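You operate a simulated robot arm through the tools that you are given. There is no shell and no other tool. Be economical: measure what you need, move in short steps, check, and stop when the job is done.

Carry out the task below with a simulated robot arm. There is one attempt and no reset: what you move stays moved.

Task
Put things in order on the top of the lacquered table. At the end: the green ribbon tin is on the gold brass dish; the brown sash prop stands where the red clip stood; the brown poster tube (marked "PRINTS") stands where the green ribbon tin stood; the red clip from the top of the lacquered table stands where the brown poster tube stood; whatever was shut is shut again. Leave all else as you found it, and nothing knocked over.
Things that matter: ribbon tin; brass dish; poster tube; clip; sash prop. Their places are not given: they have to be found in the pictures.

Only the result counts: the job must be done as asked and must still hold three seconds after the hand-in. Knocking over, shifting, dropping, spilling or breaking anything else fails it.

Robot
A 6-joint arm with a two-finger parallel gripper, fixed in place. Base frame: the origin is at the foot of the arm, x ahead of it, y to its left, z up; the work surface is at about z = 72. Readings come in cm, rad, newtons and seconds.
With the tool pointing down near the work surface it reaches from about 26 to 66 cm from the base axis. Its first joint turns from -1.152 to 1.152 rad. Payload 2.9 kg.
The TCP is the grasp point between the finger pads, 3 cm short of the fingertips. In the tool frame z runs along the fingers and y along their closing line. Largest opening 11 cm; finger width 2, thickness 1; the body of the gripper, 4.8 by 11.2 cm, starts 5.5 cm behind the TCP.
Orientation is that of the tool frame in the base frame, as a unit quaternion [x, y, z, w]. With the fingers straight down and closing along the base's y, the tool's x points along the base's -x, its y along +y and its z along -z.

Tools
- The arm moves only by the tool apply_moves. Its argument "commands" is one flat list of numbers, 6 for each row, row after row: the shift along the base's x, y, z in units of 20 mm (1.0 is 20 mm), then the turn, a rotation vector about the base's x, y, z in units of 5 degrees (1.0 is 5 degrees). In form: [dx, dy, dz, wx, wy, wz, dx, dy, dz, wx, wy, wz, ...]. A call has 1 to 8 rows; each row shifts and turns the commanded pose from where the row before left it. "claw" is the gripper command, from -1 (fully open) to 1 (shut), values between in proportion, set as the call begins (left out, the last holds). A call with a number of a shift or a turn outside -1 to 1 is refused whole. Each row takes 0.2 s and may step no farther than 5 cm and 0.15 rad from the row before; otherwise, or with a gripper value out of range, the whole call is refused. Where a pose cannot be reached the arm comes as near as it can. A force on the tool above 40 N (or 10 N above the force at the start of the call, whichever is more), or a blocked arm, ends the call early, and 0.2 s more pass. The fingers move at their own pace (about 10.8 cm/s each) and stop on an object; they squeeze with about 31 N. The grip force told is the motor's: it shows also when the fingers shut on nothing. Time passes only in rows, and 0.2 s behind the last, so rows that do not move let the fingers close. It gives the time, the measured TCP pose, the force on the tool (base axes), the opening and the grip force at its end, in the units of the frame above (readings bear some noise).
- Cameras (640 x 400 px; columns grow to the right, rows downward): "scene" is fixed at [6.76, 42.51, 139.27]; the picture's right is [-0.84, -0.54, 0.00], its down [-0.27, 0.42, -0.87] and it looks along [0.47, -0.73, -0.49] (base axes); focal length 360 px, centre (320, 200). "wrist" rides on the gripper at [-3.6, 0, -5.7] in the tool frame; the picture's right is [0.00, -1.00, 0.00], its down [0.97, 0.00, -0.24] and it looks along [0.24, 0.00, 0.97] (tool axes); focal length 218 px, centre (320, 200).
- grab_frame(camera): a new picture of that camera. It takes no simulated time.
- locate(camera, pixels): for up to 12 pixels [column, row] of the newest picture of that camera ("zoom" is the newest enlarged one), the place [x, y, z] in the base frame of the surface seen there, good to about 0.3 cm. It takes no simulated time.
- zoom(camera, box): a new picture of the part [left, top, right, bottom] of that camera's present view, enlarged. It takes no simulated time.
- hand_in(): hands the job in; it is judged then, once.

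Work in short steps. Measure before you move; look again where a grasp or a placing could have gone wrong, and mend it. You have 80 turns and 38 pictures in all, those below and enlarged ones among them. Open the gripper and draw the arm clear of the work before you hand the job in, unless the task says otherwise; then end with one line.

The tools are called after ">>>" as a command line: name --argument value ..., lists and objects as JSON in quotes. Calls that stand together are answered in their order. apply_moves: Moves the arm, as the interface text tells. Its arguments: {"type":"object","properties":{"commands":{"type":"array"},"claw":{"type":"number"}},"required":["commands"]} The other tools are called the same way: grab_frame (camera) takes a picture; locate (camera, pixels) gives the place of the surface under pixels of a picture; zoom (camera, box) takes an enlarged picture of a part of a camera's view; hand_in () hands the job in.

At the start:

```text
clock: 0.0
tool_pos: [34.98, -18.76, 100.13]
tcp_rot: [0.0, 1.0, 0.0, 0.0]
force: [-0.3, 0.5, 0.1]
finger_gap: 11.0
finger_force: 0.2
```

scene: 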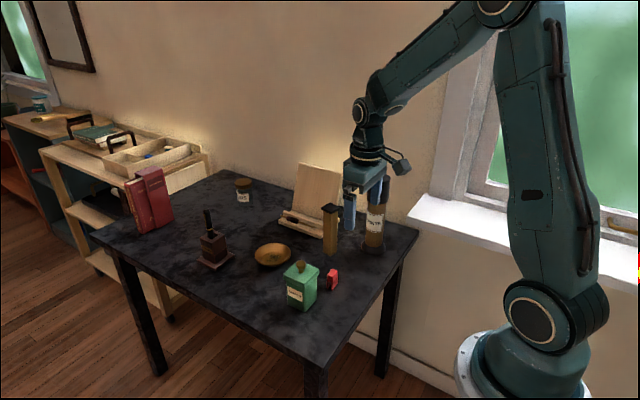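
wrist: 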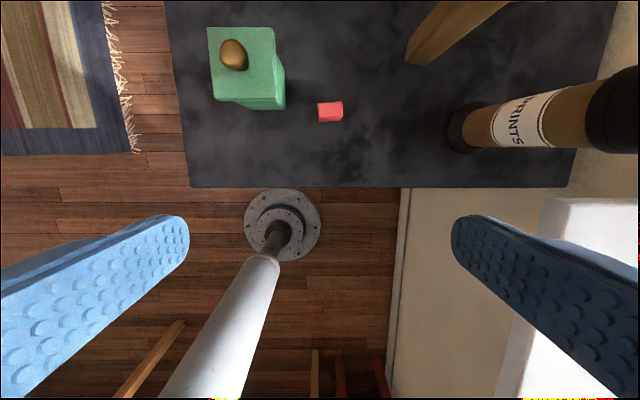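

The scene shows the tin (~300,285), clip (~332,280), dish (~272,255), sash prop (~330,230) and tube (~375,225). I enlarge the area to measure them.

>>> zoom --camera "scene" --box '[230, 150, 430, 320]'

>>> locate --camera "wrist" --pixels '[[233, 52], [212, 30], [272, 28], [280, 75], [217, 97], [319, 104], [341, 103], [330, 120], [425, 50], [470, 125], [615, 110], [380, 180]]'

```text
2.35 times, centred on (330, 235) of scene
```

zoom: 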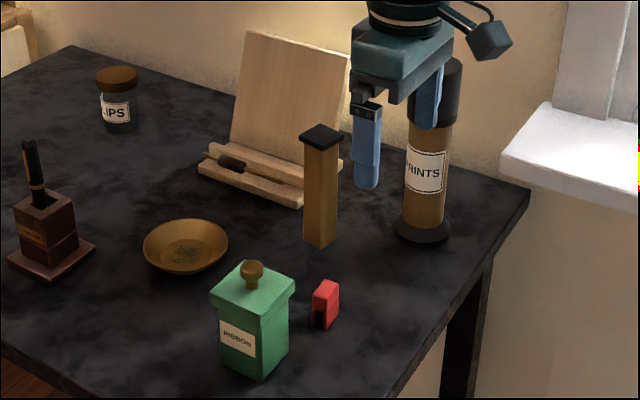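

```text
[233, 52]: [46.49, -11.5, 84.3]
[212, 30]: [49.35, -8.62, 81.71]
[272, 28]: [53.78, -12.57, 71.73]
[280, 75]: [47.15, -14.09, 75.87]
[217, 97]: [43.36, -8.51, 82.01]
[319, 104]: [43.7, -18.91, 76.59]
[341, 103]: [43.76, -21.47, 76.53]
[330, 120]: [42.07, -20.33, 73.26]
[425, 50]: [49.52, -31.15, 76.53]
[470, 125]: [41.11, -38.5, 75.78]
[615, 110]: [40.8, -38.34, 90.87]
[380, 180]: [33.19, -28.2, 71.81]
```

Now I measure the objects in the enlarged picture: sash prop top and base, tube, dish, tin, clip.

>>> locate --camera "zoom" --pixels '[[322, 127], [302, 137], [320, 147], [343, 137], [318, 246], [305, 240], [336, 236], [436, 68], [422, 240], [395, 228], [450, 228], [424, 190]]'

>>> locate --camera "zoom" --pixels '[[185, 250], [144, 243], [228, 243], [186, 220], [190, 273], [252, 267], [212, 295], [262, 316], [294, 288], [222, 366], [262, 378], [288, 350]]'

>>> locate --camera "zoom" --pixels '[[314, 292], [325, 295], [338, 285], [325, 328], [338, 317], [312, 320], [300, 200], [345, 165], [245, 35], [350, 70], [230, 165], [75, 245]]'

```text
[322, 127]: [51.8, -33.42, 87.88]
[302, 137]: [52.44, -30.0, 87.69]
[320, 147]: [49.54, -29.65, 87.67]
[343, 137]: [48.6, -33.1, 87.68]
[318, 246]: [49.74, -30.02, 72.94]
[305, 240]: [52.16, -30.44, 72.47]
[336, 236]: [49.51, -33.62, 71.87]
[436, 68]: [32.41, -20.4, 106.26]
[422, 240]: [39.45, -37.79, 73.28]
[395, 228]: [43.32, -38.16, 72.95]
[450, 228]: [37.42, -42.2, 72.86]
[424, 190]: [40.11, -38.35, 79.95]
```

```text
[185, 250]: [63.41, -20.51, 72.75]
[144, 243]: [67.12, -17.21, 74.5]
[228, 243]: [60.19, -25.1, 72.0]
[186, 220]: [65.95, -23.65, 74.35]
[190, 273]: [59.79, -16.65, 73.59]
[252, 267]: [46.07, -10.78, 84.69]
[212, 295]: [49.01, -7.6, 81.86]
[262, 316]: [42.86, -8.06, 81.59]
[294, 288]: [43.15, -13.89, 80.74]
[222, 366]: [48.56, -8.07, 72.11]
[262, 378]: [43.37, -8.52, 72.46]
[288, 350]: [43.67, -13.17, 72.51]
```

```text
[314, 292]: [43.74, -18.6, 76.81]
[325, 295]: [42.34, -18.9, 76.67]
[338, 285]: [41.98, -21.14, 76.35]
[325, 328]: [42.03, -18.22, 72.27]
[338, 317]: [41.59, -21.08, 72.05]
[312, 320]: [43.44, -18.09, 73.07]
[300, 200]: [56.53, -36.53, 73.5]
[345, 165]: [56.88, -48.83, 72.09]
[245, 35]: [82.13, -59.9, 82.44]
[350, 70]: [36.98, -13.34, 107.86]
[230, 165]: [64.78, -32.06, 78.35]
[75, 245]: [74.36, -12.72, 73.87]
```

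Tin ≈ (46.1,-10.8), clip ≈ (42.8,-19.9), prop ≈ (50.8,-31.7), tube ≈ (40.2,-40), dish ≈ (63,-20.4). I look closely at the tin's lid, the clip and the dish before choosing grasps.

>>> zoom --camera "scene" --box '[275, 250, 355, 315]'

>>> zoom --camera "scene" --box '[330, 130, 420, 190]'

```text
6.15 times, centred on (315, 282) of scene
```

zoom: 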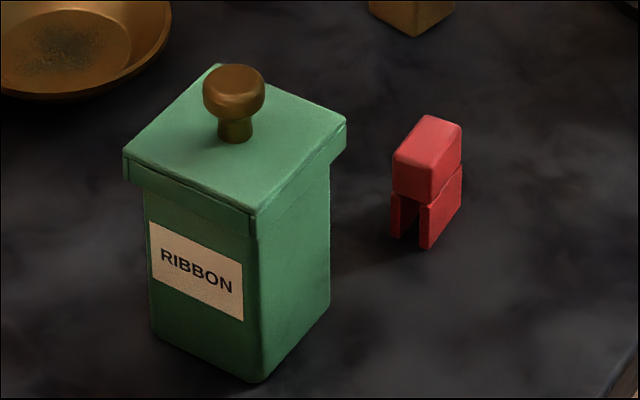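

```text
6.67 times, centred on (375, 160) of scene
```

zoom: 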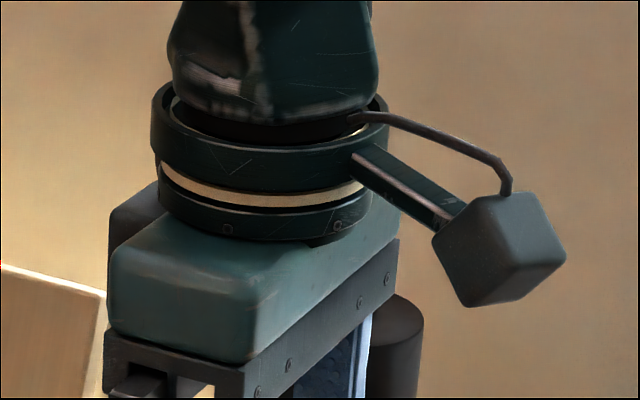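

The tin has a separate-looking lid with knob, and the gripper carries a box on a boom. I locate the box and tin seam/lid lower edge to check clearances.

>>> locate --camera "zoom" --pixels '[[480, 225], [445, 240], [470, 300], [560, 255], [540, 205], [370, 165], [130, 200], [230, 350], [390, 250]]'

>>> zoom --camera "scene" --box '[275, 250, 355, 315]'

```text
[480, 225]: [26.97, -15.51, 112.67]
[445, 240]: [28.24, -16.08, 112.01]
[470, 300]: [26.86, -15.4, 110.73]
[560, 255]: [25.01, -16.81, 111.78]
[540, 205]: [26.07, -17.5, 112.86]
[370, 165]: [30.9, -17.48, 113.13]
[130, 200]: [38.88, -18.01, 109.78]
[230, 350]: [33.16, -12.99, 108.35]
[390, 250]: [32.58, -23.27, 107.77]
```

```text
6.15 times, centred on (315, 282) of scene
```

zoom: 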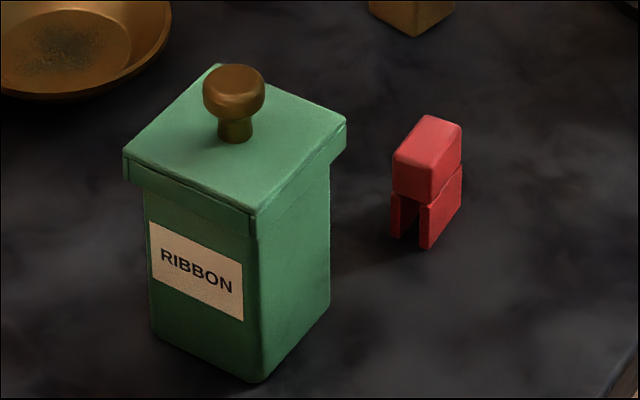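

Box sits ~8 cm on the tool +x side, ~12 cm behind the TCP. Now the lid skirt's lower edge and knob top on this view, plus the clip.

>>> locate --camera "zoom" --pixels '[[235, 72], [125, 180], [250, 236], [346, 150], [254, 245], [260, 375], [328, 305], [330, 200], [425, 125], [425, 190], [455, 150], [424, 245]]'

```text
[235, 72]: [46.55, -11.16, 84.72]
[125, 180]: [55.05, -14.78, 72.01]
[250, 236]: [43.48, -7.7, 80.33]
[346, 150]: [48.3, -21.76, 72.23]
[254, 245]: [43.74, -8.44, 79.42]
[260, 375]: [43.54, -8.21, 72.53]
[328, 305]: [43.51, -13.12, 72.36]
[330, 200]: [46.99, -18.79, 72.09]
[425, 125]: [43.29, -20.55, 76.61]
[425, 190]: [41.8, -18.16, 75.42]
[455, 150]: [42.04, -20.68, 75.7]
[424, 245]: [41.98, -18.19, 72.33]
```

Lid skirt bottom is z≈80.2, knob top ≈84.8, so a vertical grip would catch the lid; I'll use a tilted (≈55°) grasp on the body below the lid. First tilt 40° while moving to the tin's y.

>>> apply_moves --claw -1 --commands '[0.13, 0.5, -0.2, 0, -1, 0, 0.13, 0.5, -0.2, 0, -1, 0, 0.13, 0.5, -0.2, 0, -1, 0, 0.13, 0.5, -0.2, 0, -1, 0, 0.13, 0.5, -0.2, 0, -1, 0, 0.13, 0.5, -0.2, 0, -1, 0, 0.13, 0.5, -0.2, 0, -1, 0, 0.13, 0.5, -0.2, 0, -1, 0]'

```text
clock: 1.8
tool_pos: [37.14, -10.64, 97.2]
tcp_rot: [0.0, 0.939, 0.0, 0.343]
force: [-0.1, -0.5, 0.6]
finger_gap: 11.0
finger_force: 0.1
```

Tracking is good. Finish the tilt to 55° and descend to the pre-grasp point behind the tin.

>>> apply_moves --commands '[0, 0, -0.9, 0, -1, 0, 0, 0, -0.9, 0, -1, 0, 0, 0, -0.9, 0, -1, 0, 0, 0, -0.9, 0, 0, 0, 0, 0, -0.9, 0, 0, 0, 0, 0, -0.9, 0, 0, 0, 0, 0, -0.9, 0, 0, 0, 0, 0, -0.9, 0, 0, 0]'

>>> grab_frame --camera "wrist"

>>> grab_frame --camera "scene"

```text
clock: 3.6
tool_pos: [39.26, -11.68, 82.76]
tcp_rot: [-0.001, 0.887, 0.0, 0.462]
force: [-0.4, 0.3, 0.0]
finger_gap: 11.02
finger_force: 0.1
out of reach, approached as far as the arm can: row 2, 3
```

```text
31 pictures are left
```

wrist: 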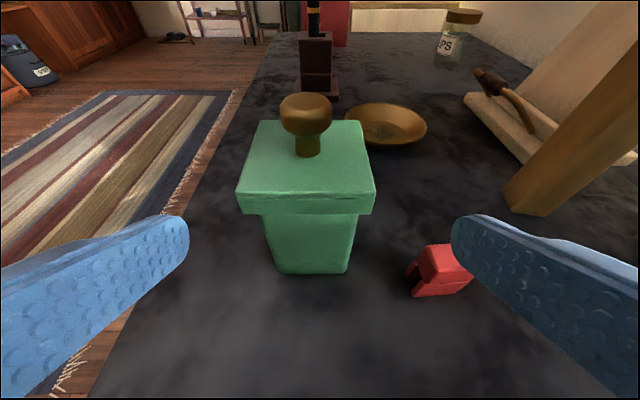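

```text
30 pictures are left
```

scene: 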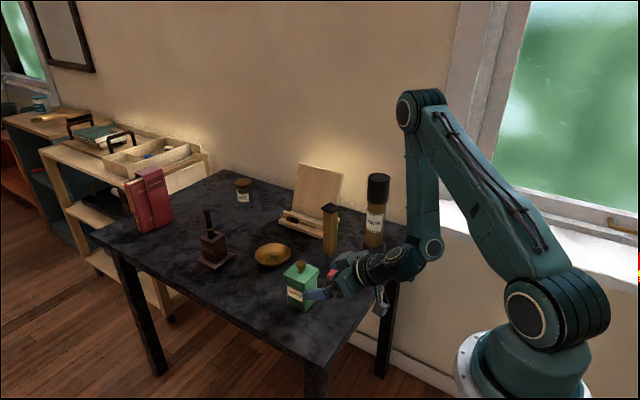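

Pose reached (39.3,-11.7,82.8) tilted 55°. Measure tin faces (front face rows ~190–270), the dish rim (347–426, rows 103–150) and clip in the wrist view.

>>> locate --camera "wrist" --pixels '[[268, 230], [353, 230], [312, 265], [241, 203], [373, 203], [306, 98], [349, 122], [426, 125], [388, 104], [385, 147], [388, 124], [410, 285]]'

>>> locate --camera "scene" --pixels '[[378, 176], [368, 178], [388, 178], [374, 215], [375, 248], [273, 256], [256, 253], [291, 254], [273, 244], [273, 268]]'

```text
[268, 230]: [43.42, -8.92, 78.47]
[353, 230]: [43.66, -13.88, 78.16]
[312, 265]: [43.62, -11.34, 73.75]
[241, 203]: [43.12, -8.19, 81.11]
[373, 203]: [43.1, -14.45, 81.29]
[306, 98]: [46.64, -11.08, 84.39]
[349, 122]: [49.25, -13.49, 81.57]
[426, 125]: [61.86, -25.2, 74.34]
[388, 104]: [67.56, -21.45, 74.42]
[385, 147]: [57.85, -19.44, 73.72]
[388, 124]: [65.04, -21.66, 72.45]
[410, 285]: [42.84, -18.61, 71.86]
```

```text
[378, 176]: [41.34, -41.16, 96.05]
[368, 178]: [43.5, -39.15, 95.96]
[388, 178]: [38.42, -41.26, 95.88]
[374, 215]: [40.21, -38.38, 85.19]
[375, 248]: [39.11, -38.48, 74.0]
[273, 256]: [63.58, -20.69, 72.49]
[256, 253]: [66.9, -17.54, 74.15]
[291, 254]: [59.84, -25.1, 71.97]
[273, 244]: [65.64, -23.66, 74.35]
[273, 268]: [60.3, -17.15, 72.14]
```

Tin centre y ≈ -11.1, dish centre ≈ (62.8,-20.2), tube top z ≈ 96. Align onto the approach line, narrow the fingers to ~9 cm, and advance most of the way.

>>> apply_moves --claw -0.64 --commands '[0, 0.31, -0.8, 0, 0, 0, 0.75, 0, -0.52, 0, 0, 0, 0.75, 0, -0.52, 0, 0, 0, 0.75, 0, -0.52, 0, 0, 0]'

>>> grab_frame --camera "wrist"

>>> zoom --camera "scene" --box '[270, 230, 400, 320]'

```text
clock: 4.6
tool_pos: [43.75, -11.01, 78.05]
tcp_rot: [0.001, 0.887, 0.0, 0.462]
force: [-0.2, -0.2, 0.4]
finger_gap: 9.04
finger_force: 0.1
```

```text
29 pictures are left
```

wrist: 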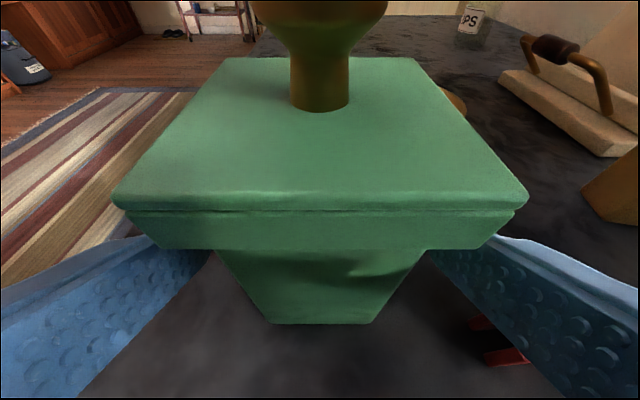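

```text
4.44 times, centred on (335, 275) of scene
```

zoom: 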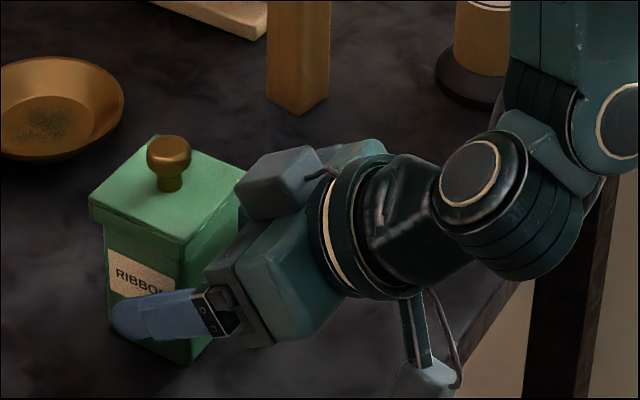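

Tin is centred (col ~321) and fingers straddle the body under the skirt; camera housing still clears the knob. Advance the last ~1.3 cm, then close.

>>> apply_moves --commands '[0.31, 0, -0.28, 0, 0, 0, 0.31, 0, -0.28, 0, 0, 0]'

>>> apply_moves --claw 1 --commands '[0, 0, 0, 0, 0, 0, 0, 0, 0, 0, 0, 0, 0, 0, 0, 0, 0, 0]'

>>> zoom --camera "scene" --box '[270, 230, 400, 320]'

```text
clock: 5.2
tool_pos: [45.0, -11.06, 76.85]
tcp_rot: [0.0, 0.887, 0.001, 0.462]
force: [-0.6, -0.5, -0.6]
finger_gap: 9.05
finger_force: 0.1
```

```text
clock: 6.0
tool_pos: [45.07, -11.05, 76.84]
tcp_rot: [0.0, 0.887, 0.0, 0.462]
force: [-0.2, -0.1, -0.1]
finger_gap: 5.56
finger_force: 31.4
```

```text
4.44 times, centred on (335, 275) of scene
```

zoom: 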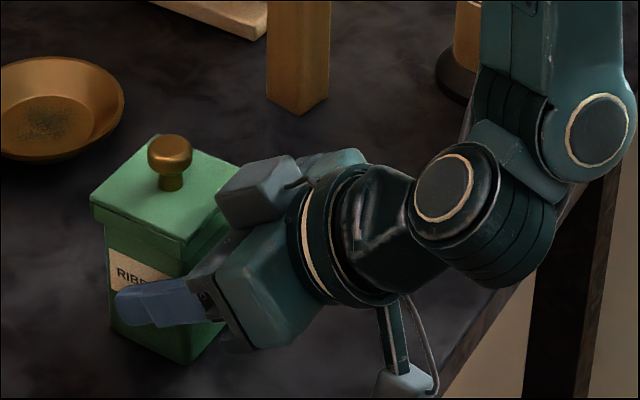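

Gripped at gap 5.56 with the tin unmoved; tin centre is ≈ +1.1 cm in x from the TCP. Lift 6 cm and look.

>>> apply_moves --commands '[0, 0, 0.5, 0, 0, 0, 0, 0, 0.5, 0, 0, 0, 0, 0, 1, 0, 0, 0, 0, 0, 1, 0, 0, 0]'

>>> grab_frame --camera "scene"

```text
clock: 7.0
tool_pos: [45.01, -11.04, 82.89]
tcp_rot: [0.0, 0.887, 0.0, 0.462]
force: [-0.3, -0.4, -1.3]
finger_gap: 5.57
finger_force: 31.3
```

```text
26 pictures are left
```

scene: 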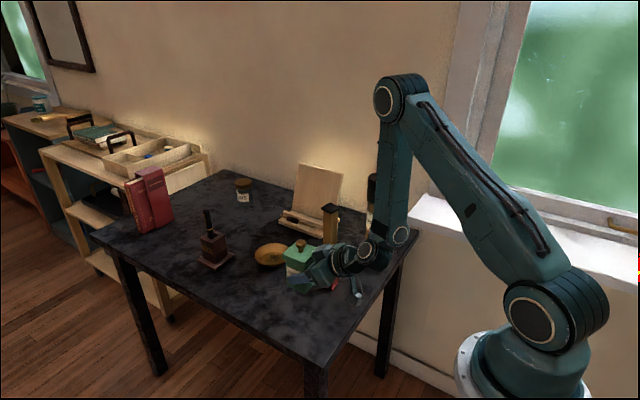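

Tin lifted cleanly and level. Move toward the dish, turning 15° in yaw to keep the wrist radial and away from the prop.

>>> apply_moves --commands '[0.84, -0.44, 0, 0, 0, -0.5, 0.84, -0.44, 0, 0, 0, -0.5, 0.84, -0.44, 0, 0, 0, -0.5, 0.84, -0.44, 0, 0, 0, -0.5, 0.84, -0.44, 0, 0, 0, -0.5, 0.84, -0.44, 0, 0, 0, -0.5, 0.84, -0.44, 0, 0, 0, 0, 0.84, -0.44, 0, 0, 0, 0]'

>>> apply_moves --commands '[0.83, -0.44, 0, 0, 0, 0, 0.83, -0.44, 0, 0, 0, 0]'

>>> zoom --camera "scene" --box '[230, 190, 360, 290]'

>>> grab_frame --camera "wrist"

```text
clock: 8.8
tool_pos: [58.47, -18.19, 82.58]
tcp_rot: [0.116, 0.88, -0.061, 0.458]
force: [-0.3, -0.7, -1.7]
finger_gap: 5.56
finger_force: 31.1
```

```text
clock: 9.4
tool_pos: [61.96, -19.9, 82.7]
tcp_rot: [0.116, 0.879, -0.061, 0.458]
force: [-0.2, -0.6, -1.3]
finger_gap: 5.53
finger_force: 31.0
```

```text
4.00 times, centred on (295, 240) of scene
```

zoom: 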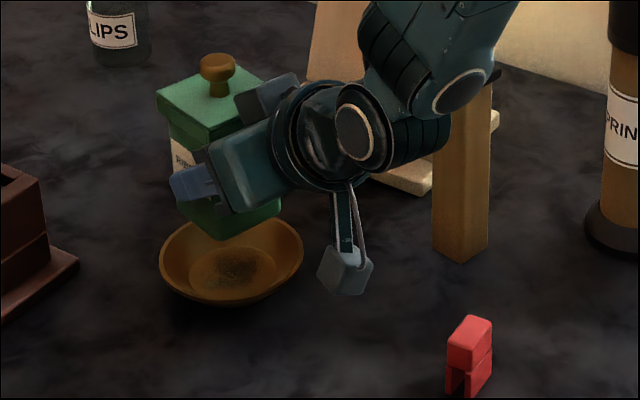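

```text
24 pictures are left
```

wrist: 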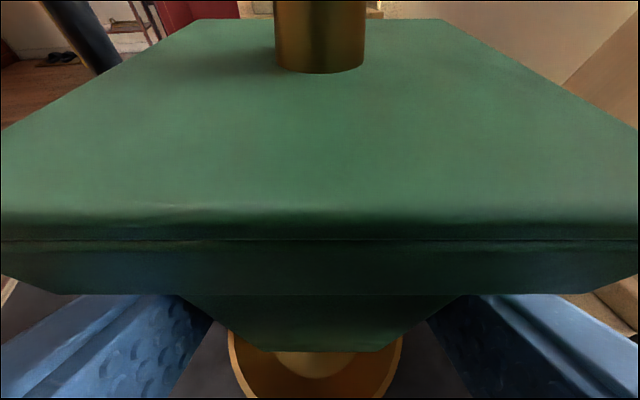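

Tin hangs over the dish. I measure the knob/lid corners and the dish rim here to get the exact offset.

>>> locate --camera "zoom" --pixels '[[217, 60], [157, 95], [212, 55], [205, 130], [160, 262], [302, 248], [240, 268], [195, 285], [278, 285], [232, 298], [238, 238]]'

>>> locate --camera "wrist" --pixels '[[316, 366], [230, 340], [402, 340], [245, 385], [385, 385], [316, 348], [235, 340], [395, 345], [320, 60]]'

```text
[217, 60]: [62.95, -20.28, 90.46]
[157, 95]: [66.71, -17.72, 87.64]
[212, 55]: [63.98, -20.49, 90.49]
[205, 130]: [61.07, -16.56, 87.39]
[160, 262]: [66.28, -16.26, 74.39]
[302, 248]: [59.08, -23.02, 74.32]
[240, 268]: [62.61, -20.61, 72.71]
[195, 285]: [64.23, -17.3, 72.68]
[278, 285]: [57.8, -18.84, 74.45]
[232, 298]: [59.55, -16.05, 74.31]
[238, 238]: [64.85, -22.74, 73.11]
```

```text
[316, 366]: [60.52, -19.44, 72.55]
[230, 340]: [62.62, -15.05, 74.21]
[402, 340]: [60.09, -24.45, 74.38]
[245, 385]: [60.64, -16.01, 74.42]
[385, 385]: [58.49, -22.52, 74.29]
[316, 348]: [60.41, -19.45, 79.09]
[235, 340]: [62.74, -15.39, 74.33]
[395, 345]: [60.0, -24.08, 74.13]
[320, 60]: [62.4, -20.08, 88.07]
```

Circle fit gives the dish centre (62.8,-20.0); tin centre ≈ (63.05,-20.15). Correct by (-0.2,+0.1) cm and lower 4.6 cm, then small steps to contact.

>>> apply_moves --commands '[-0.1, 0.06, -0.6, 0, 0, 0, 0, 0, -0.8, 0, 0, 0, 0, 0, -0.7, 0, 0, 0, 0, 0, -0.2, 0, 0, 0]'

>>> apply_moves --commands '[0, 0, -0.1, 0, 0, 0, 0, 0, -0.1, 0, 0, 0]'

```text
clock: 10.4
tool_pos: [61.66, -19.88, 78.19]
tcp_rot: [0.116, 0.879, -0.06, 0.459]
force: [1.0, 0.3, 1.4]
finger_gap: 5.56
finger_force: 31.3
```

```text
clock: 11.0
tool_pos: [61.63, -19.79, 78.11]
tcp_rot: [0.116, 0.878, -0.06, 0.46]
force: [-7.0, 7.5, 21.7]
finger_gap: 5.57
finger_force: 30.7
```

Contact at z 78.1 (tin bottom ≈73.3) with a push toward (-x,+y): a corner likely rides the dish wall on the far side. I raise slightly and look.

>>> apply_moves --commands '[-0.03, 0.03, 0.3, 0, 0, 0]'

>>> zoom --camera "scene" --box '[240, 200, 330, 280]'

```text
clock: 11.4
tool_pos: [61.18, -19.76, 78.03]
tcp_rot: [0.117, 0.88, -0.061, 0.456]
force: [2.7, 1.5, 0.9]
finger_gap: 5.55
finger_force: 31.0
```

```text
5.00 times, centred on (285, 240) of scene
```

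zoom: 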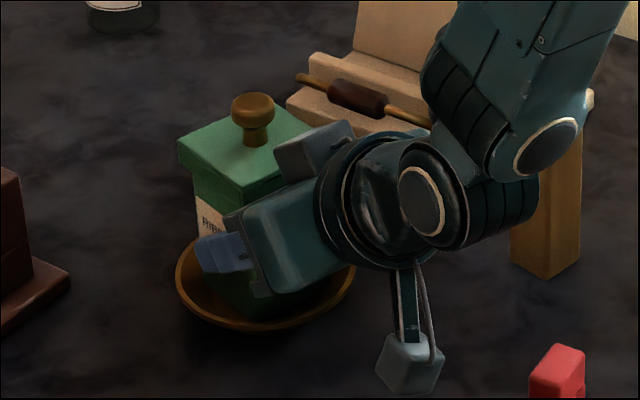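

The reading shifted oddly in x; let the arm settle with a zero row and read again.

>>> apply_moves --commands '[0, 0, 0, 0, 0, 0, 0, 0, 0, 0, 0, 0]'

>>> locate --camera "zoom" --pixels '[[176, 272], [195, 310], [230, 325], [290, 325], [335, 303], [354, 275], [253, 97], [178, 145], [248, 180], [280, 325], [190, 245]]'

```text
clock: 12.0
tool_pos: [61.41, -19.73, 78.22]
tcp_rot: [0.115, 0.88, -0.06, 0.458]
force: [-0.5, 1.0, -1.0]
finger_gap: 5.56
finger_force: 31.0
```

```text
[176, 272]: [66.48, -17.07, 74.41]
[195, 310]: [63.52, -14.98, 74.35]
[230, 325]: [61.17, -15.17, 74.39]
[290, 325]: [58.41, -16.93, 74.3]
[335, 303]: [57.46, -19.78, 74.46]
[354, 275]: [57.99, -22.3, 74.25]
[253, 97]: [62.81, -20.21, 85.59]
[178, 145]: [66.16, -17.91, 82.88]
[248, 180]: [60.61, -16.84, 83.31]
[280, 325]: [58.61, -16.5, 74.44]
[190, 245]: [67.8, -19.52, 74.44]
```

Dish centre still ≈ (62.65,-20.05) and tin is centred on it within ~0.2 cm; its corners (r≈3.8) will rest on the sloping wall at z≈73.2. Lower in tiny steps.

>>> apply_moves --commands '[0, 0, -0.05, 0, 0, 0, 0, 0, 0, 0, 0, 0]'

>>> apply_moves --commands '[0.04, -0.02, -0.05, 0, 0, 0, 0, 0, 0, 0, 0, 0]'

```text
clock: 12.6
tool_pos: [61.54, -19.83, 78.35]
tcp_rot: [0.116, 0.879, -0.061, 0.458]
force: [-1.4, -1.1, 2.6]
finger_gap: 5.56
finger_force: 31.3
```

```text
clock: 13.2
tool_pos: [61.67, -19.92, 78.2]
tcp_rot: [0.116, 0.88, -0.061, 0.457]
force: [-4.6, 1.6, 8.9]
finger_gap: 5.55
finger_force: 31.0
```

Light contact (9 N up, -4.6 N in x), so the far corner leads; ease back 0.15 cm in x and lower another 0.1.

>>> apply_moves --commands '[-0.08, 0.03, 0, 0, 0, 0, 0, 0, -0.05, 0, 0, 0, 0, 0, 0, 0, 0, 0]'

```text
clock: 14.0
tool_pos: [61.46, -19.87, 78.03]
tcp_rot: [0.115, 0.879, -0.06, 0.459]
force: [2.6, -1.0, 3.1]
finger_gap: 5.56
finger_force: 30.9
```

Horizontal force has flipped sign and is small, so it's near centred. Lower another 0.1–0.2 cm.

>>> apply_moves --commands '[0.02, 0, -0.05, 0, 0, 0, 0, 0, -0.05, 0, 0, 0, 0, 0, 0, 0, 0, 0]'

```text
clock: 14.8
tool_pos: [61.56, -19.77, 78.06]
tcp_rot: [0.117, 0.878, -0.062, 0.459]
force: [-10.9, 1.5, 20.6]
finger_gap: 5.58
finger_force: 31.0
```

Firm contact at 20 N. Relieve the x push slightly, then open to ~8 cm and look.

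>>> apply_moves --commands '[-0.06, 0, 0.03, 0, 0, 0, 0, 0, 0, 0, 0, 0]'

>>> apply_moves --claw -0.45 --commands '[0, 0, 0, 0, 0, 0, 0, 0, 0, 0, 0, 0, 0, 0, 0, 0, 0, 0]'

>>> zoom --camera "scene" --box '[240, 200, 330, 280]'

```text
clock: 15.4
tool_pos: [61.37, -19.76, 77.97]
tcp_rot: [0.116, 0.879, -0.06, 0.459]
force: [6.1, -1.6, 9.4]
finger_gap: 5.55
finger_force: 31.3
```

```text
clock: 16.2
tool_pos: [61.3, -19.75, 77.84]
tcp_rot: [0.116, 0.879, -0.06, 0.458]
force: [0.0, 0.1, -0.4]
finger_gap: 7.97
finger_force: 0.1
```

```text
5.00 times, centred on (285, 240) of scene
```

zoom: 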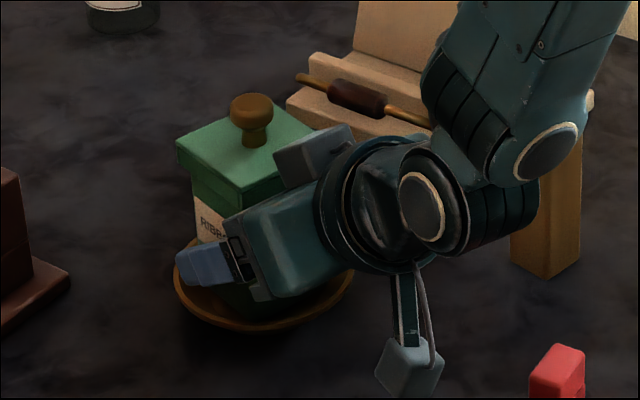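

Tin stands level in the dish, released. Back out along the finger axis, then rise.

>>> apply_moves --commands '[-0.4, 0.1, 0.28, 0, 0, 0, -0.79, 0.21, 0.57, 0, 0, 0, -0.79, 0.21, 0.57, 0, 0, 0, -0.79, 0.21, 0.7, 0, 0, 0, -0.79, 0.21, 1, 0, 0, 0, 0, 0, 1, 0, 0, 0, 0, 0, 1, 0, 0, 0, 0, 0, 1, 0, 0, 0]'

>>> zoom --camera "scene" --box '[225, 160, 425, 300]'

```text
clock: 18.0
tool_pos: [54.28, -17.9, 90.1]
tcp_rot: [0.116, 0.88, -0.06, 0.457]
force: [0.4, 0.7, -0.6]
finger_gap: 7.99
finger_force: 0.0
```

```text
2.86 times, centred on (325, 230) of scene
```

zoom: 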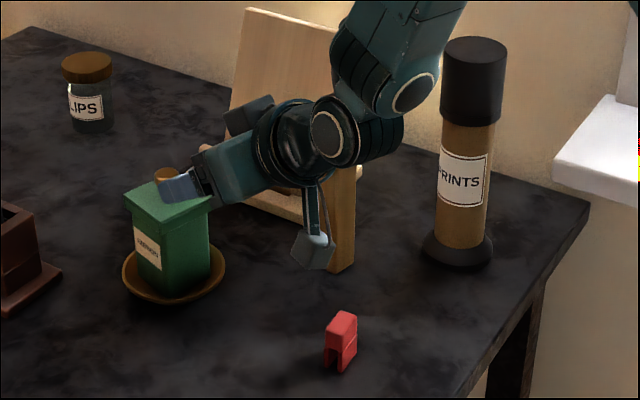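

Tin sits level on the dish. Next the tube: measure its axis, the cap's lower edge, and the window sill position in this view.

>>> locate --camera "zoom" --pixels '[[474, 60], [442, 110], [503, 110], [471, 122], [442, 135], [495, 135], [438, 225], [488, 225], [462, 235], [422, 248], [493, 248], [458, 262]]'

>>> locate --camera "zoom" --pixels '[[475, 40], [446, 45], [505, 45], [556, 158], [560, 175], [635, 195], [635, 215], [585, 210], [474, 80], [466, 215]]'

```text
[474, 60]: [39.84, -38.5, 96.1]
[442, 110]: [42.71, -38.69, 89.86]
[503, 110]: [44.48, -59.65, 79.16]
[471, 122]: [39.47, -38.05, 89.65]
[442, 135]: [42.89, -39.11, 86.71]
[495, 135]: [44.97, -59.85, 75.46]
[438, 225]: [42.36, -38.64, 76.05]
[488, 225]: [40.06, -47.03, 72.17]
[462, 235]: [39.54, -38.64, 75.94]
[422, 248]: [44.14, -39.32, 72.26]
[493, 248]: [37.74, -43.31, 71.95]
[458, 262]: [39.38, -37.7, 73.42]
```

```text
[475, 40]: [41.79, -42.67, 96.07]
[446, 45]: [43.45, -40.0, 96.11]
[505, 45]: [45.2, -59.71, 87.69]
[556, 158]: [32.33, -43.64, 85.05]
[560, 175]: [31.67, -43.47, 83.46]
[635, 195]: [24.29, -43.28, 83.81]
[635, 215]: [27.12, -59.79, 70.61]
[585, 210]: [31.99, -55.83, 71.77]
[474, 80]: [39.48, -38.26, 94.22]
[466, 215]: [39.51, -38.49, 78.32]
```

Tube axis ≈ (40.6,-41.0), cap lower edge z≈89, body z 76–89; sill edge at x<32, y<-43.5, z≈85. I'll grip the body below the cap at 60° tilt, yaw -45°. First retract radially from the tin.

>>> apply_moves --commands '[-0.97, 0.32, 0, 0, 0, 0, -0.97, 0.32, 0, 0, 0, 0, -0.97, 0.32, 0, 0, 0, 0, -0.97, 0.32, 0, 0, 0, 0, -0.97, 0.32, 0, 0, 0, 0]'

>>> apply_moves --commands '[-0.577, -0.935, 0, 0, 0, -0.6, -0.577, -0.935, 0, 0, 0, -0.6, -0.577, -0.935, 0, 0, 0, -0.6, -0.577, -0.935, 0, 0, 0, -0.6, -0.577, -0.935, 0, 0, 0, -0.6, -0.577, -0.935, 0, 0, 0, -0.6, -0.577, -0.935, 0, 0, 0, -0.6]'

```text
clock: 19.2
tool_pos: [44.53, -14.61, 90.29]
tcp_rot: [0.117, 0.879, -0.061, 0.459]
force: [-0.8, -0.4, 0.5]
finger_gap: 7.99
finger_force: 0.1
```

```text
clock: 20.8
tool_pos: [36.47, -27.76, 90.18]
tcp_rot: [0.275, 0.843, -0.143, 0.439]
force: [0.6, -0.1, 0.4]
finger_gap: 7.99
finger_force: 0.0
```

Good. Finish the swing to az -45°, add 5° tilt, and look with the wrist camera.

>>> apply_moves --commands '[-0.577, -0.935, 0, 0, 0, -0.6, -0.577, -0.935, 0, 0, 0, -0.6, -0.577, -0.935, 0, 0, 0, -0.6, 0, 0, -0.8, -0.707, -0.707, 0, 0, 0, -0.8, 0, 0, 0]'

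>>> grab_frame --camera "wrist"

```text
clock: 22.0
tool_pos: [33.08, -33.44, 86.85]
tcp_rot: [0.332, 0.8, -0.192, 0.461]
force: [-0.2, 1.1, -0.1]
finger_gap: 7.98
finger_force: 0.0
```

```text
20 pictures are left
```

wrist: 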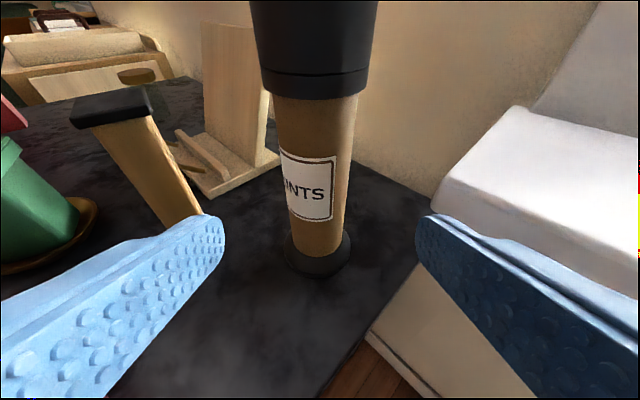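

Tube is centred between the fingers (col ~317). Measure its axis from here.

>>> locate --camera "wrist" --pixels '[[315, 180], [281, 150], [352, 150], [318, 240], [318, 265], [313, 70], [312, 85], [435, 195], [445, 160]]'

```text
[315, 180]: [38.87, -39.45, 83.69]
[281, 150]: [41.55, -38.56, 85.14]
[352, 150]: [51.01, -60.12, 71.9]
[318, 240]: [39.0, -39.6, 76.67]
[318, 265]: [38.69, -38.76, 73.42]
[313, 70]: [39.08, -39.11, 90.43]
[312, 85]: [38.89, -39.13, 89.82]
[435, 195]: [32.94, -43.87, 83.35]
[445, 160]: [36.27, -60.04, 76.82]
```

Axis ≈ (40.7,-41.2). Advance along the finger axis to TCP (40.0,-40.5,81).

>>> apply_moves --commands '[0.692, -0.706, -0.585, 0, 0, 0, 0.692, -0.706, -0.585, 0, 0, 0, 0.692, -0.706, -0.585, 0, 0, 0, 0.692, -0.706, -0.585, 0, 0, 0, 0.692, -0.706, -0.585, 0, 0, 0]'

>>> grab_frame --camera "wrist"

```text
clock: 23.2
tool_pos: [39.76, -40.55, 81.05]
tcp_rot: [0.331, 0.8, -0.191, 0.462]
force: [0.1, -0.2, -0.1]
finger_gap: 7.96
finger_force: 0.1
```

```text
19 pictures are left
```

wrist: 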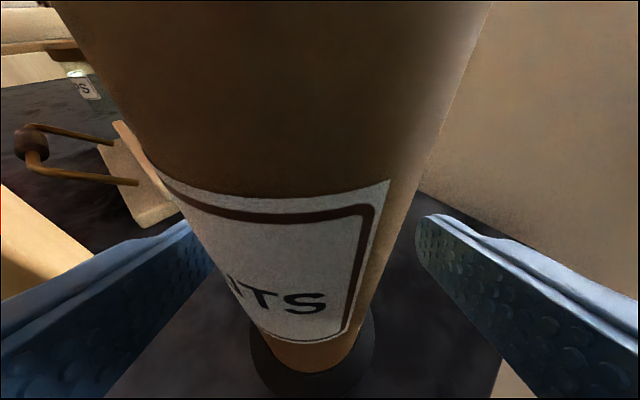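

The tube body is between the pads, cap well clear above. Close and lift 1 cm, then check.

>>> apply_moves --claw 1 --commands '[0, 0, 0, 0, 0, 0, 0, 0, 0, 0, 0, 0, 0, 0, 0, 0, 0, 0]'

>>> apply_moves --commands '[0, 0, 0.5, 0, 0, 0, 0, 0, 0.5, 0, 0, 0, 0, 0, 1, 0, 0, 0, 0, 0, 1, 0, 0, 0]'

>>> grab_frame --camera "scene"

```text
clock: 24.0
tool_pos: [39.9, -40.48, 81.14]
tcp_rot: [0.331, 0.8, -0.191, 0.463]
force: [0.1, 0.2, 0.3]
finger_gap: 4.99
finger_force: 30.8
```

```text
clock: 25.0
tool_pos: [39.85, -40.58, 87.19]
tcp_rot: [0.332, 0.8, -0.191, 0.461]
force: [0.2, 0.8, -0.6]
finger_gap: 4.98
finger_force: 31.2
```

```text
18 pictures are left
```

scene: 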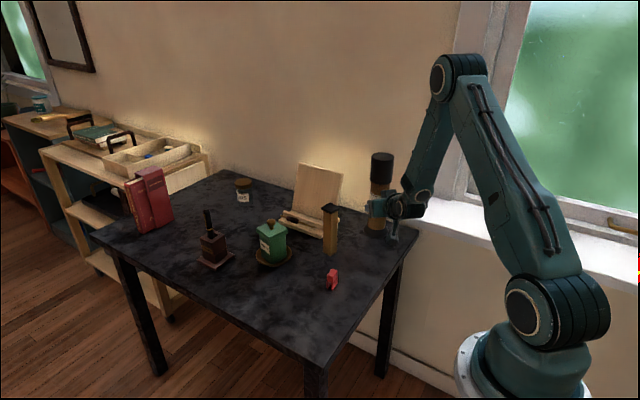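

Tube lifted upright (gap 4.99), everything else in place. Retract radially with 2 cm more lift so it passes inside the prop and over the clip.

>>> apply_moves --commands '[-0.8, 0.81, 0.2, 0, 0, 0, -0.8, 0.81, 0.2, 0, 0, 0, -0.8, 0.81, 0.2, 0, 0, 0, -0.8, 0.81, 0.2, 0, 0, 0, -0.8, 0.81, 0.2, 0, 0, 0]'

>>> apply_moves --commands '[0.56, 0.9, 0, 0, 0, 0.5, 0.56, 0.9, 0, 0, 0, 0.5, 0.56, 0.9, 0, 0, 0, 0.5, 0.56, 0.9, 0, 0, 0, 0.5, 0.56, 0.9, 0, 0, 0, 0.5, 0.56, 0.9, 0, 0, 0, 0.5, 0.56, 0.9, 0, 0, 0, 0.5, 0.56, 0.9, 0, 0, 0, 0.5]'

```text
clock: 26.2
tool_pos: [31.81, -32.42, 89.32]
tcp_rot: [0.331, 0.8, -0.191, 0.462]
force: [-0.9, -0.1, -0.4]
finger_gap: 5.0
finger_force: 31.0
```

```text
clock: 28.0
tool_pos: [40.87, -17.9, 89.32]
tcp_rot: [0.187, 0.846, -0.108, 0.489]
force: [-0.5, 0.1, -0.1]
finger_gap: 4.99
finger_force: 31.1
```

Finish the swing over the tin's old place and descend 6 cm, then check.

>>> apply_moves --commands '[0.545, 0.885, 0, 0, 0, 0.5, 0.545, 0.885, 0, 0, 0, 0.5, 0.545, 0.885, 0, 0, 0, 0.5, 0.545, 0.885, 0, 0, 0, 0.5, 0, 0, -1, 0, 0, 0, 0, 0, -1, 0, 0, 0, 0, 0, -1, 0, 0, 0]'

>>> zoom --camera "scene" --box '[240, 170, 400, 320]'

```text
clock: 29.6
tool_pos: [45.23, -10.81, 83.12]
tcp_rot: [0.112, 0.859, -0.064, 0.496]
force: [1.2, 0.1, -1.2]
finger_gap: 4.98
finger_force: 31.0
```

```text
2.67 times, centred on (320, 245) of scene
```

zoom: 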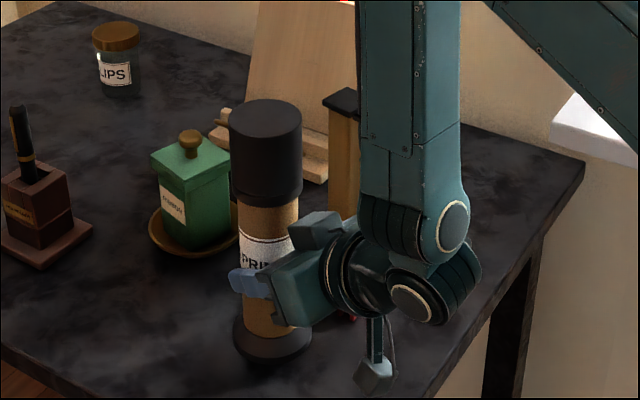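

Tube is upright over the spot. Check tube position and clearance of the wrist joint over the clip before the last 2 cm.

>>> locate --camera "zoom" --pixels '[[265, 110], [266, 190], [229, 130], [302, 130], [235, 335], [312, 335], [268, 358], [415, 325], [352, 318], [445, 300], [374, 390]]'

```text
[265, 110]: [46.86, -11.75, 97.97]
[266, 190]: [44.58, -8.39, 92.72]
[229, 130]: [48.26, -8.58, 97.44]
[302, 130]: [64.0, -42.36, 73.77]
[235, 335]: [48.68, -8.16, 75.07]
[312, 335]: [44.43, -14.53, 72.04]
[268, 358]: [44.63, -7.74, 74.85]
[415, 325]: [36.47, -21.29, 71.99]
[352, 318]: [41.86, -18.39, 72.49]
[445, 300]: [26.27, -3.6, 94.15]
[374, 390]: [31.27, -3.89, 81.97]
```

Tube axis reads ≈ (46.5,-10.8) vs the tin's old (46.1,-10.8); wrist is clear. Shift -0.3 cm in x and lower 1.7 cm, then feel for contact.

>>> apply_moves --commands '[-0.15, 0, -0.3, 0, 0, 0, 0, 0, -0.5, 0, 0, 0, 0, 0, 0, 0, 0, 0]'

>>> apply_moves --commands '[0, 0, -0.1, 0, 0, 0, 0, 0, -0.07, 0, 0, 0, 0, 0, 0, 0, 0, 0]'

```text
clock: 30.4
tool_pos: [44.8, -10.88, 81.65]
tcp_rot: [0.113, 0.859, -0.065, 0.496]
force: [0.4, -1.0, -1.5]
finger_gap: 4.97
finger_force: 30.9
```

```text
clock: 31.2
tool_pos: [44.92, -10.91, 81.29]
tcp_rot: [0.113, 0.859, -0.065, 0.496]
force: [0.9, 0.5, -0.6]
finger_gap: 5.0
finger_force: 31.3
```

Not yet in contact (81.29 vs 81.14 at the grasp). Lower another 0.2 cm gently.

>>> apply_moves --commands '[0, 0, -0.05, 0, 0, 0, 0, 0, -0.04, 0, 0, 0, 0, 0, 0, 0, 0, 0]'

```text
clock: 32.0
tool_pos: [45.0, -10.92, 81.08]
tcp_rot: [0.113, 0.858, -0.066, 0.496]
force: [-4.2, 0.5, 10.1]
finger_gap: 4.98
finger_force: 31.5
```

Contact at 10 N. Open to 8 cm and back out along the finger axis.

>>> apply_moves --claw -0.45 --commands '[0, 0, 0, 0, 0, 0, 0, 0, 0, 0, 0, 0]'

>>> apply_moves --commands '[-0.42, 0.11, 0.25, 0, 0, 0, -0.836, 0.224, 0.5, 0, 0, 0, -0.836, 0.224, 0.5, 0, 0, 0, -0.836, 0.224, 0.5, 0, 0, 0, 0, 0, 1, 0, 0, 0, 0, 0, 1, 0, 0, 0]'

>>> grab_frame --camera "scene"

```text
clock: 32.6
tool_pos: [44.98, -10.87, 81.05]
tcp_rot: [0.114, 0.858, -0.066, 0.496]
force: [0.2, -1.5, -0.9]
finger_gap: 7.96
finger_force: 0.0
```

```text
clock: 34.0
tool_pos: [40.0, -9.6, 85.5]
tcp_rot: [0.112, 0.858, -0.066, 0.496]
force: [0.6, -0.3, 1.0]
finger_gap: 7.98
finger_force: 0.0
out of reach, approached as far as the arm can: row 2, 3, 4, 6
```

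```text
16 pictures are left
```

scene: 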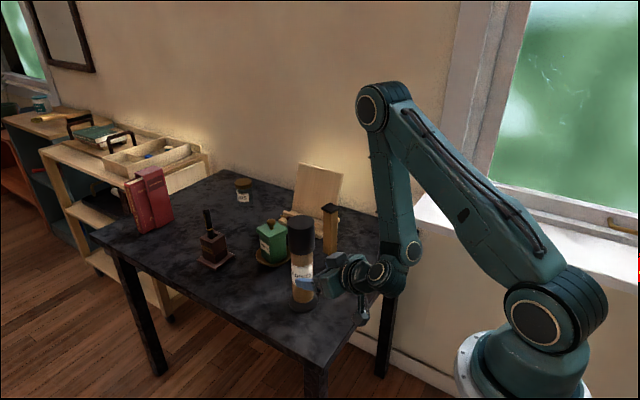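

Tube stands upright. The arm hit its inner reach limit, so I reduce the tilt step by step while backing away and rising.

>>> apply_moves --commands '[-0.45, 0.12, 0.3, 0.259, 0.966, 0, -0.45, 0.12, 0.3, 0.259, 0.966, 0, -0.45, 0.12, 0.3, 0.259, 0.966, 0, -0.45, 0.12, 0.3, 0.259, 0.966, 0]'

>>> grab_frame --camera "wrist"

```text
clock: 35.0
tool_pos: [33.51, -7.59, 74.76]
tcp_rot: [0.122, 0.923, -0.048, 0.363]
force: [-5.4, 2.4, 11.7]
finger_gap: 7.97
finger_force: 0.1
out of reach, approached as far as the arm can: row 1, 2, 3, 4
stopped in row 4: the force on the tool passed its limit (the readings are from after the stop); the commanded pose is now the measured one
```

```text
15 pictures are left
```

wrist: 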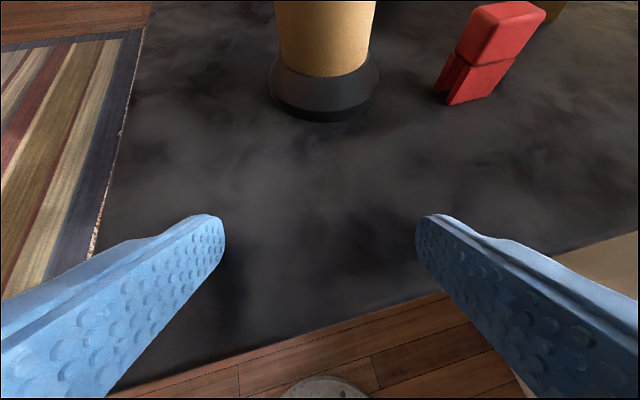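

The projection pushed the tips gently down on bare table (12 N); clip and tube look untouched. Raise straight up while reducing tilt.

>>> apply_moves --commands '[0, 0, 0.5, 0, 0, 0, 0, 0, 0.5, 0.259, 0.966, 0, 0, 0, 0.7, 0.259, 0.966, 0, 0, 0, 0.7, 0.259, 0.966, 0]'

```text
clock: 35.5
tool_pos: [33.51, -7.44, 74.92]
tcp_rot: [0.122, 0.923, -0.047, 0.363]
force: [-5.0, 2.3, 9.0]
finger_gap: 7.96
finger_force: 0.1
out of reach, approached as far as the arm can: row 1, 2
stopped in row 2: the force on the tool passed its limit (the readings are from after the stop); the commanded pose is now the measured one
```

The arm is at its inner limit; there are ~6 cm of free space toward the tube (foot at x≈42.4, fingertips at ≈36). Move forward and up 2–3 cm to regain reach.

>>> apply_moves --commands '[0.5, -0.13, 0.3, 0, 0, 0, 0.5, -0.13, 0.5, 0, 0, 0, 0.2, -0.05, 0.5, 0, 0, 0]'

```text
clock: 36.3
tool_pos: [33.51, -7.51, 74.86]
tcp_rot: [0.122, 0.923, -0.047, 0.363]
force: [-11.0, 3.7, 18.7]
finger_gap: 7.94
finger_force: 0.0
out of reach, approached as far as the arm can: row 1, 2, 3
```

The commanded pose is now (≈35.9,-8.1,77.5) but still inside the limit; continue commanding forward/up to ≈(39,-9,80), which still leaves ~2 cm to the tube.

>>> apply_moves --commands '[0.4, -0.1, 0.4, 0, 0, 0, 0.4, -0.1, 0.4, 0, 0, 0, 0.4, -0.1, 0.4, 0, 0, 0, 0.4, -0.1, 0.2, 0, 0, 0]'

```text
clock: 37.3
tool_pos: [33.52, -7.53, 74.89]
tcp_rot: [0.122, 0.923, -0.048, 0.363]
force: [-12.9, 3.2, 24.0]
finger_gap: 7.96
finger_force: 0.1
out of reach, approached as far as the arm can: row 1, 2, 3, 4
```

The arm doesn't move and presses harder; I look at the configuration before anything else.

>>> grab_frame --camera "scene"

```text
14 pictures are left
```

scene: 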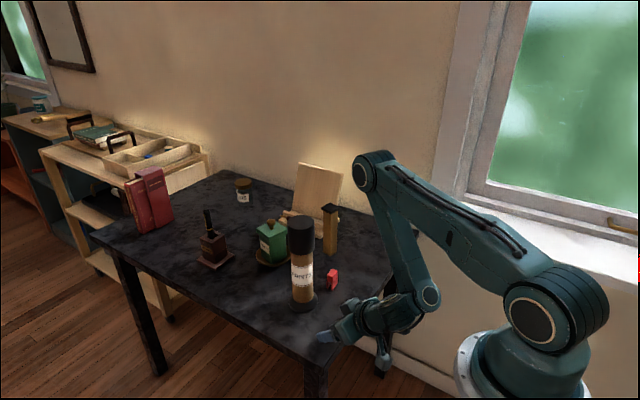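

The elbow is tightly folded and the gripper sits at the table's near edge. Zoom to see whether something (boom box or wrist) is caught at the edge.

>>> zoom --camera "scene" --box '[290, 260, 450, 400]'

>>> locate --camera "scene" --pixels '[[383, 362], [383, 345], [405, 310], [430, 297], [415, 325], [365, 172], [533, 318], [360, 350], [330, 335], [318, 362], [345, 325]]'

```text
2.86 times, centred on (370, 330) of scene
```

zoom: 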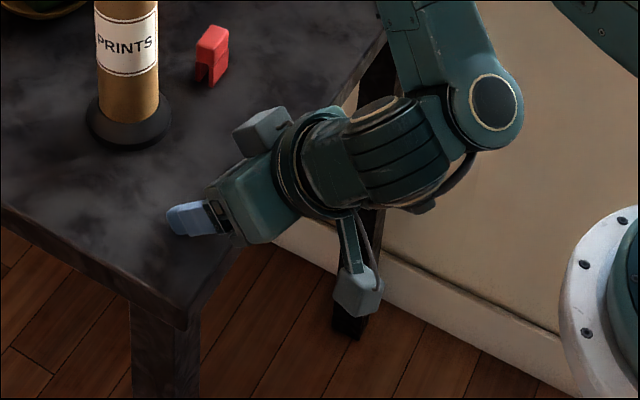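

```text
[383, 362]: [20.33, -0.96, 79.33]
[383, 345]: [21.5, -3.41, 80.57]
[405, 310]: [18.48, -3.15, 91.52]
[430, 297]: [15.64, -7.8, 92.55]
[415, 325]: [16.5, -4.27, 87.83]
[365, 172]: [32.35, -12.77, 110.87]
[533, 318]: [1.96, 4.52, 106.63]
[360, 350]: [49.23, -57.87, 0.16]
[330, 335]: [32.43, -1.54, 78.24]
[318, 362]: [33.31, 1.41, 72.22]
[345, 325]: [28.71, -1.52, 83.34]
```

Nothing is caught—only the elbow-fold limit with the tips resting on the table. I command back-to-vertical plus strongly upward toward ≈(35,-8,96) vertical, which is well inside the workspace and clear of the tube.

>>> apply_moves --commands '[-0.25, 0.055, 1, 0.259, 0.966, 0, -0.25, 0.055, 1, 0.259, 0.966, 0, -0.25, 0.055, 1, 0.259, 0.966, 0, -0.25, 0.055, 1, 0.259, 0.966, 0, -0.25, 0.055, 1, 0.259, 0.966, 0, -0.25, 0.055, 1, 0.259, 0.966, 0, -0.25, 0.055, 1, 0.259, 0.966, 0, -0.25, 0.055, 1, 0.259, 0.966, 0]'

```text
clock: 37.5
tool_pos: [33.46, -7.54, 75.01]
tcp_rot: [0.121, 0.923, -0.047, 0.363]
force: [-5.6, 2.0, 9.2]
finger_gap: 7.95
finger_force: 0.1
out of reach, approached as far as the arm can: row 1
stopped in row 1: the force on the tool passed its limit (the readings are from after the stop); the commanded pose is now the measured one
```

The commanded pose rebases each time, so I need a single row that lands clearly inside reach: try one row of 2 cm forward, 0.6 up, with 5° less tilt.

>>> apply_moves --commands '[0.966, -0.26, 0.3, 0.259, 0.966, 0]'

```text
clock: 37.8
tool_pos: [33.46, -7.48, 74.85]
tcp_rot: [0.122, 0.923, -0.047, 0.363]
force: [-5.5, 2.2, 7.1]
finger_gap: 7.95
finger_force: 0.1
out of reach, approached as far as the arm can: row 1
stopped in row 1: the force on the tool passed its limit (the readings are from after the stop); the commanded pose is now the measured one
```

Try the reverse direction in one row: forward 2 cm, up 1.2 cm, with 5° more tilt.

>>> apply_moves --commands '[0.966, -0.26, 0.6, -0.259, -0.966, 0]'

```text
clock: 38.2
tool_pos: [35.48, -8.1, 75.98]
tcp_rot: [0.12, 0.905, -0.053, 0.404]
force: [-0.5, -0.4, 0.0]
finger_gap: 7.98
finger_force: 0.0
```

That freed it: (35.5,-8.1,76.0), no force. Now go up and slightly forward in small rows, same tilt.

>>> apply_moves --commands '[0.5, -0.13, 0.6, 0, 0, 0, 0.5, -0.13, 0.6, 0, 0, 0]'

```text
clock: 38.8
tool_pos: [36.07, -8.33, 78.07]
tcp_rot: [0.119, 0.905, -0.053, 0.405]
force: [0.7, 0.9, -1.2]
finger_gap: 7.99
finger_force: 0.1
out of reach, approached as far as the arm can: row 2
```

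Still near the fold limit, but free. Swing joint 1 toward -y (pure base rotation at r≈37, inside the clip's radius) to open space ahead; test with three rows.

>>> apply_moves --commands '[0.1, -0.03, -0.2, 0, 0, 0, -0.24, -0.935, 0, 0, 0, -0.6, -0.295, -0.925, 0, 0, 0, -0.6, -0.34, -0.91, 0, 0, 0, -0.6]'

```text
clock: 39.8
tool_pos: [34.39, -13.84, 77.68]
tcp_rot: [0.191, 0.893, -0.085, 0.399]
force: [-0.4, 0.3, 0.0]
finger_gap: 8.0
finger_force: 0.1
```

Smooth. Continue to azimuth -43°.

>>> apply_moves --commands '[-0.385, -0.89, 0, 0, 0, -0.6, -0.43, -0.865, 0, 0, 0, -0.6, -0.48, -0.845, 0, 0, 0, -0.6, -0.52, -0.815, 0, 0, 0, -0.6, -0.56, -0.79, 0, 0, 0, -0.6, -0.605, -0.76, 0, 0, 0, -0.6, -0.645, -0.725, 0, 0, 0, -0.6]'

```text
clock: 41.4
tool_pos: [27.21, -25.19, 77.76]
tcp_rot: [0.351, 0.843, -0.156, 0.376]
force: [-0.1, -0.7, 0.4]
finger_gap: 8.0
finger_force: 0.1
```

Clear space now. Next the clip: grasp along y with tilt ~48°, yaw 0 so the body stays away from the tube. Move to the pre-grasp (37.1,-19.9,81) and narrow the fingers to 5 cm.

>>> apply_moves --claw 0.09 --commands '[0.9, 0.3, 0, 0, 0, 1, 0.9, 0.3, 0, 0, 0, 1, 0.9, 0.3, 0, 0, 0, 1, 0.9, 0.3, 0, 0, 0, 1, 0.9, 0.3, 0.2, 0, 0, 1, 0.15, 0.38, 0.45, 0, 0, 1, 0.15, 0.38, 0.45, 0, 0, 1, 0.15, 0.38, 0.45, 0, 0, 1]'

>>> apply_moves --commands '[0, 0, 0, 0, 0, 1]'

>>> grab_frame --camera "wrist"

```text
clock: 43.2
tool_pos: [35.86, -18.37, 80.57]
tcp_rot: [0.04, 0.913, -0.017, 0.406]
force: [0.6, 0.6, 0.6]
finger_gap: 4.98
finger_force: 0.0
out of reach, approached as far as the arm can: row 1, 2
```

```text
clock: 43.6
tool_pos: [35.8, -18.29, 80.58]
tcp_rot: [0.0, 0.914, 0.001, 0.406]
force: [0.4, 0.0, -0.3]
finger_gap: 5.03
finger_force: 0.0
```

```text
12 pictures are left
```

wrist: 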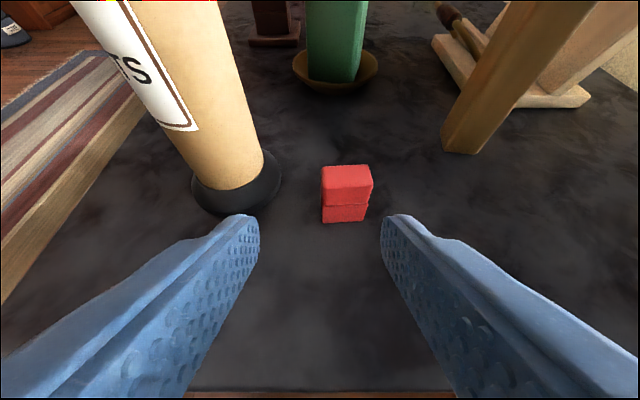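

Clip is at (345,195), nicely between the fingers; measure it and the tube foot.

>>> locate --camera "wrist" --pixels '[[346, 170], [324, 187], [369, 187], [345, 215], [324, 215], [365, 215], [348, 192], [235, 215], [265, 185], [462, 152], [445, 138], [478, 140]]'

```text
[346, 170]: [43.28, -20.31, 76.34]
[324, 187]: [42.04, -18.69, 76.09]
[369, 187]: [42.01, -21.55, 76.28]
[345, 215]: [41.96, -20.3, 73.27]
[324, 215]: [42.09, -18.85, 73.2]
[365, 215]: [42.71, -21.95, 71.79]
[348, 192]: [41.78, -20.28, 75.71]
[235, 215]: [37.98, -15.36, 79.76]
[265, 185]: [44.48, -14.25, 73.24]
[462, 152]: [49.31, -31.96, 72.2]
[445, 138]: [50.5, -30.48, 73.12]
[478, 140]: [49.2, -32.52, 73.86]
```

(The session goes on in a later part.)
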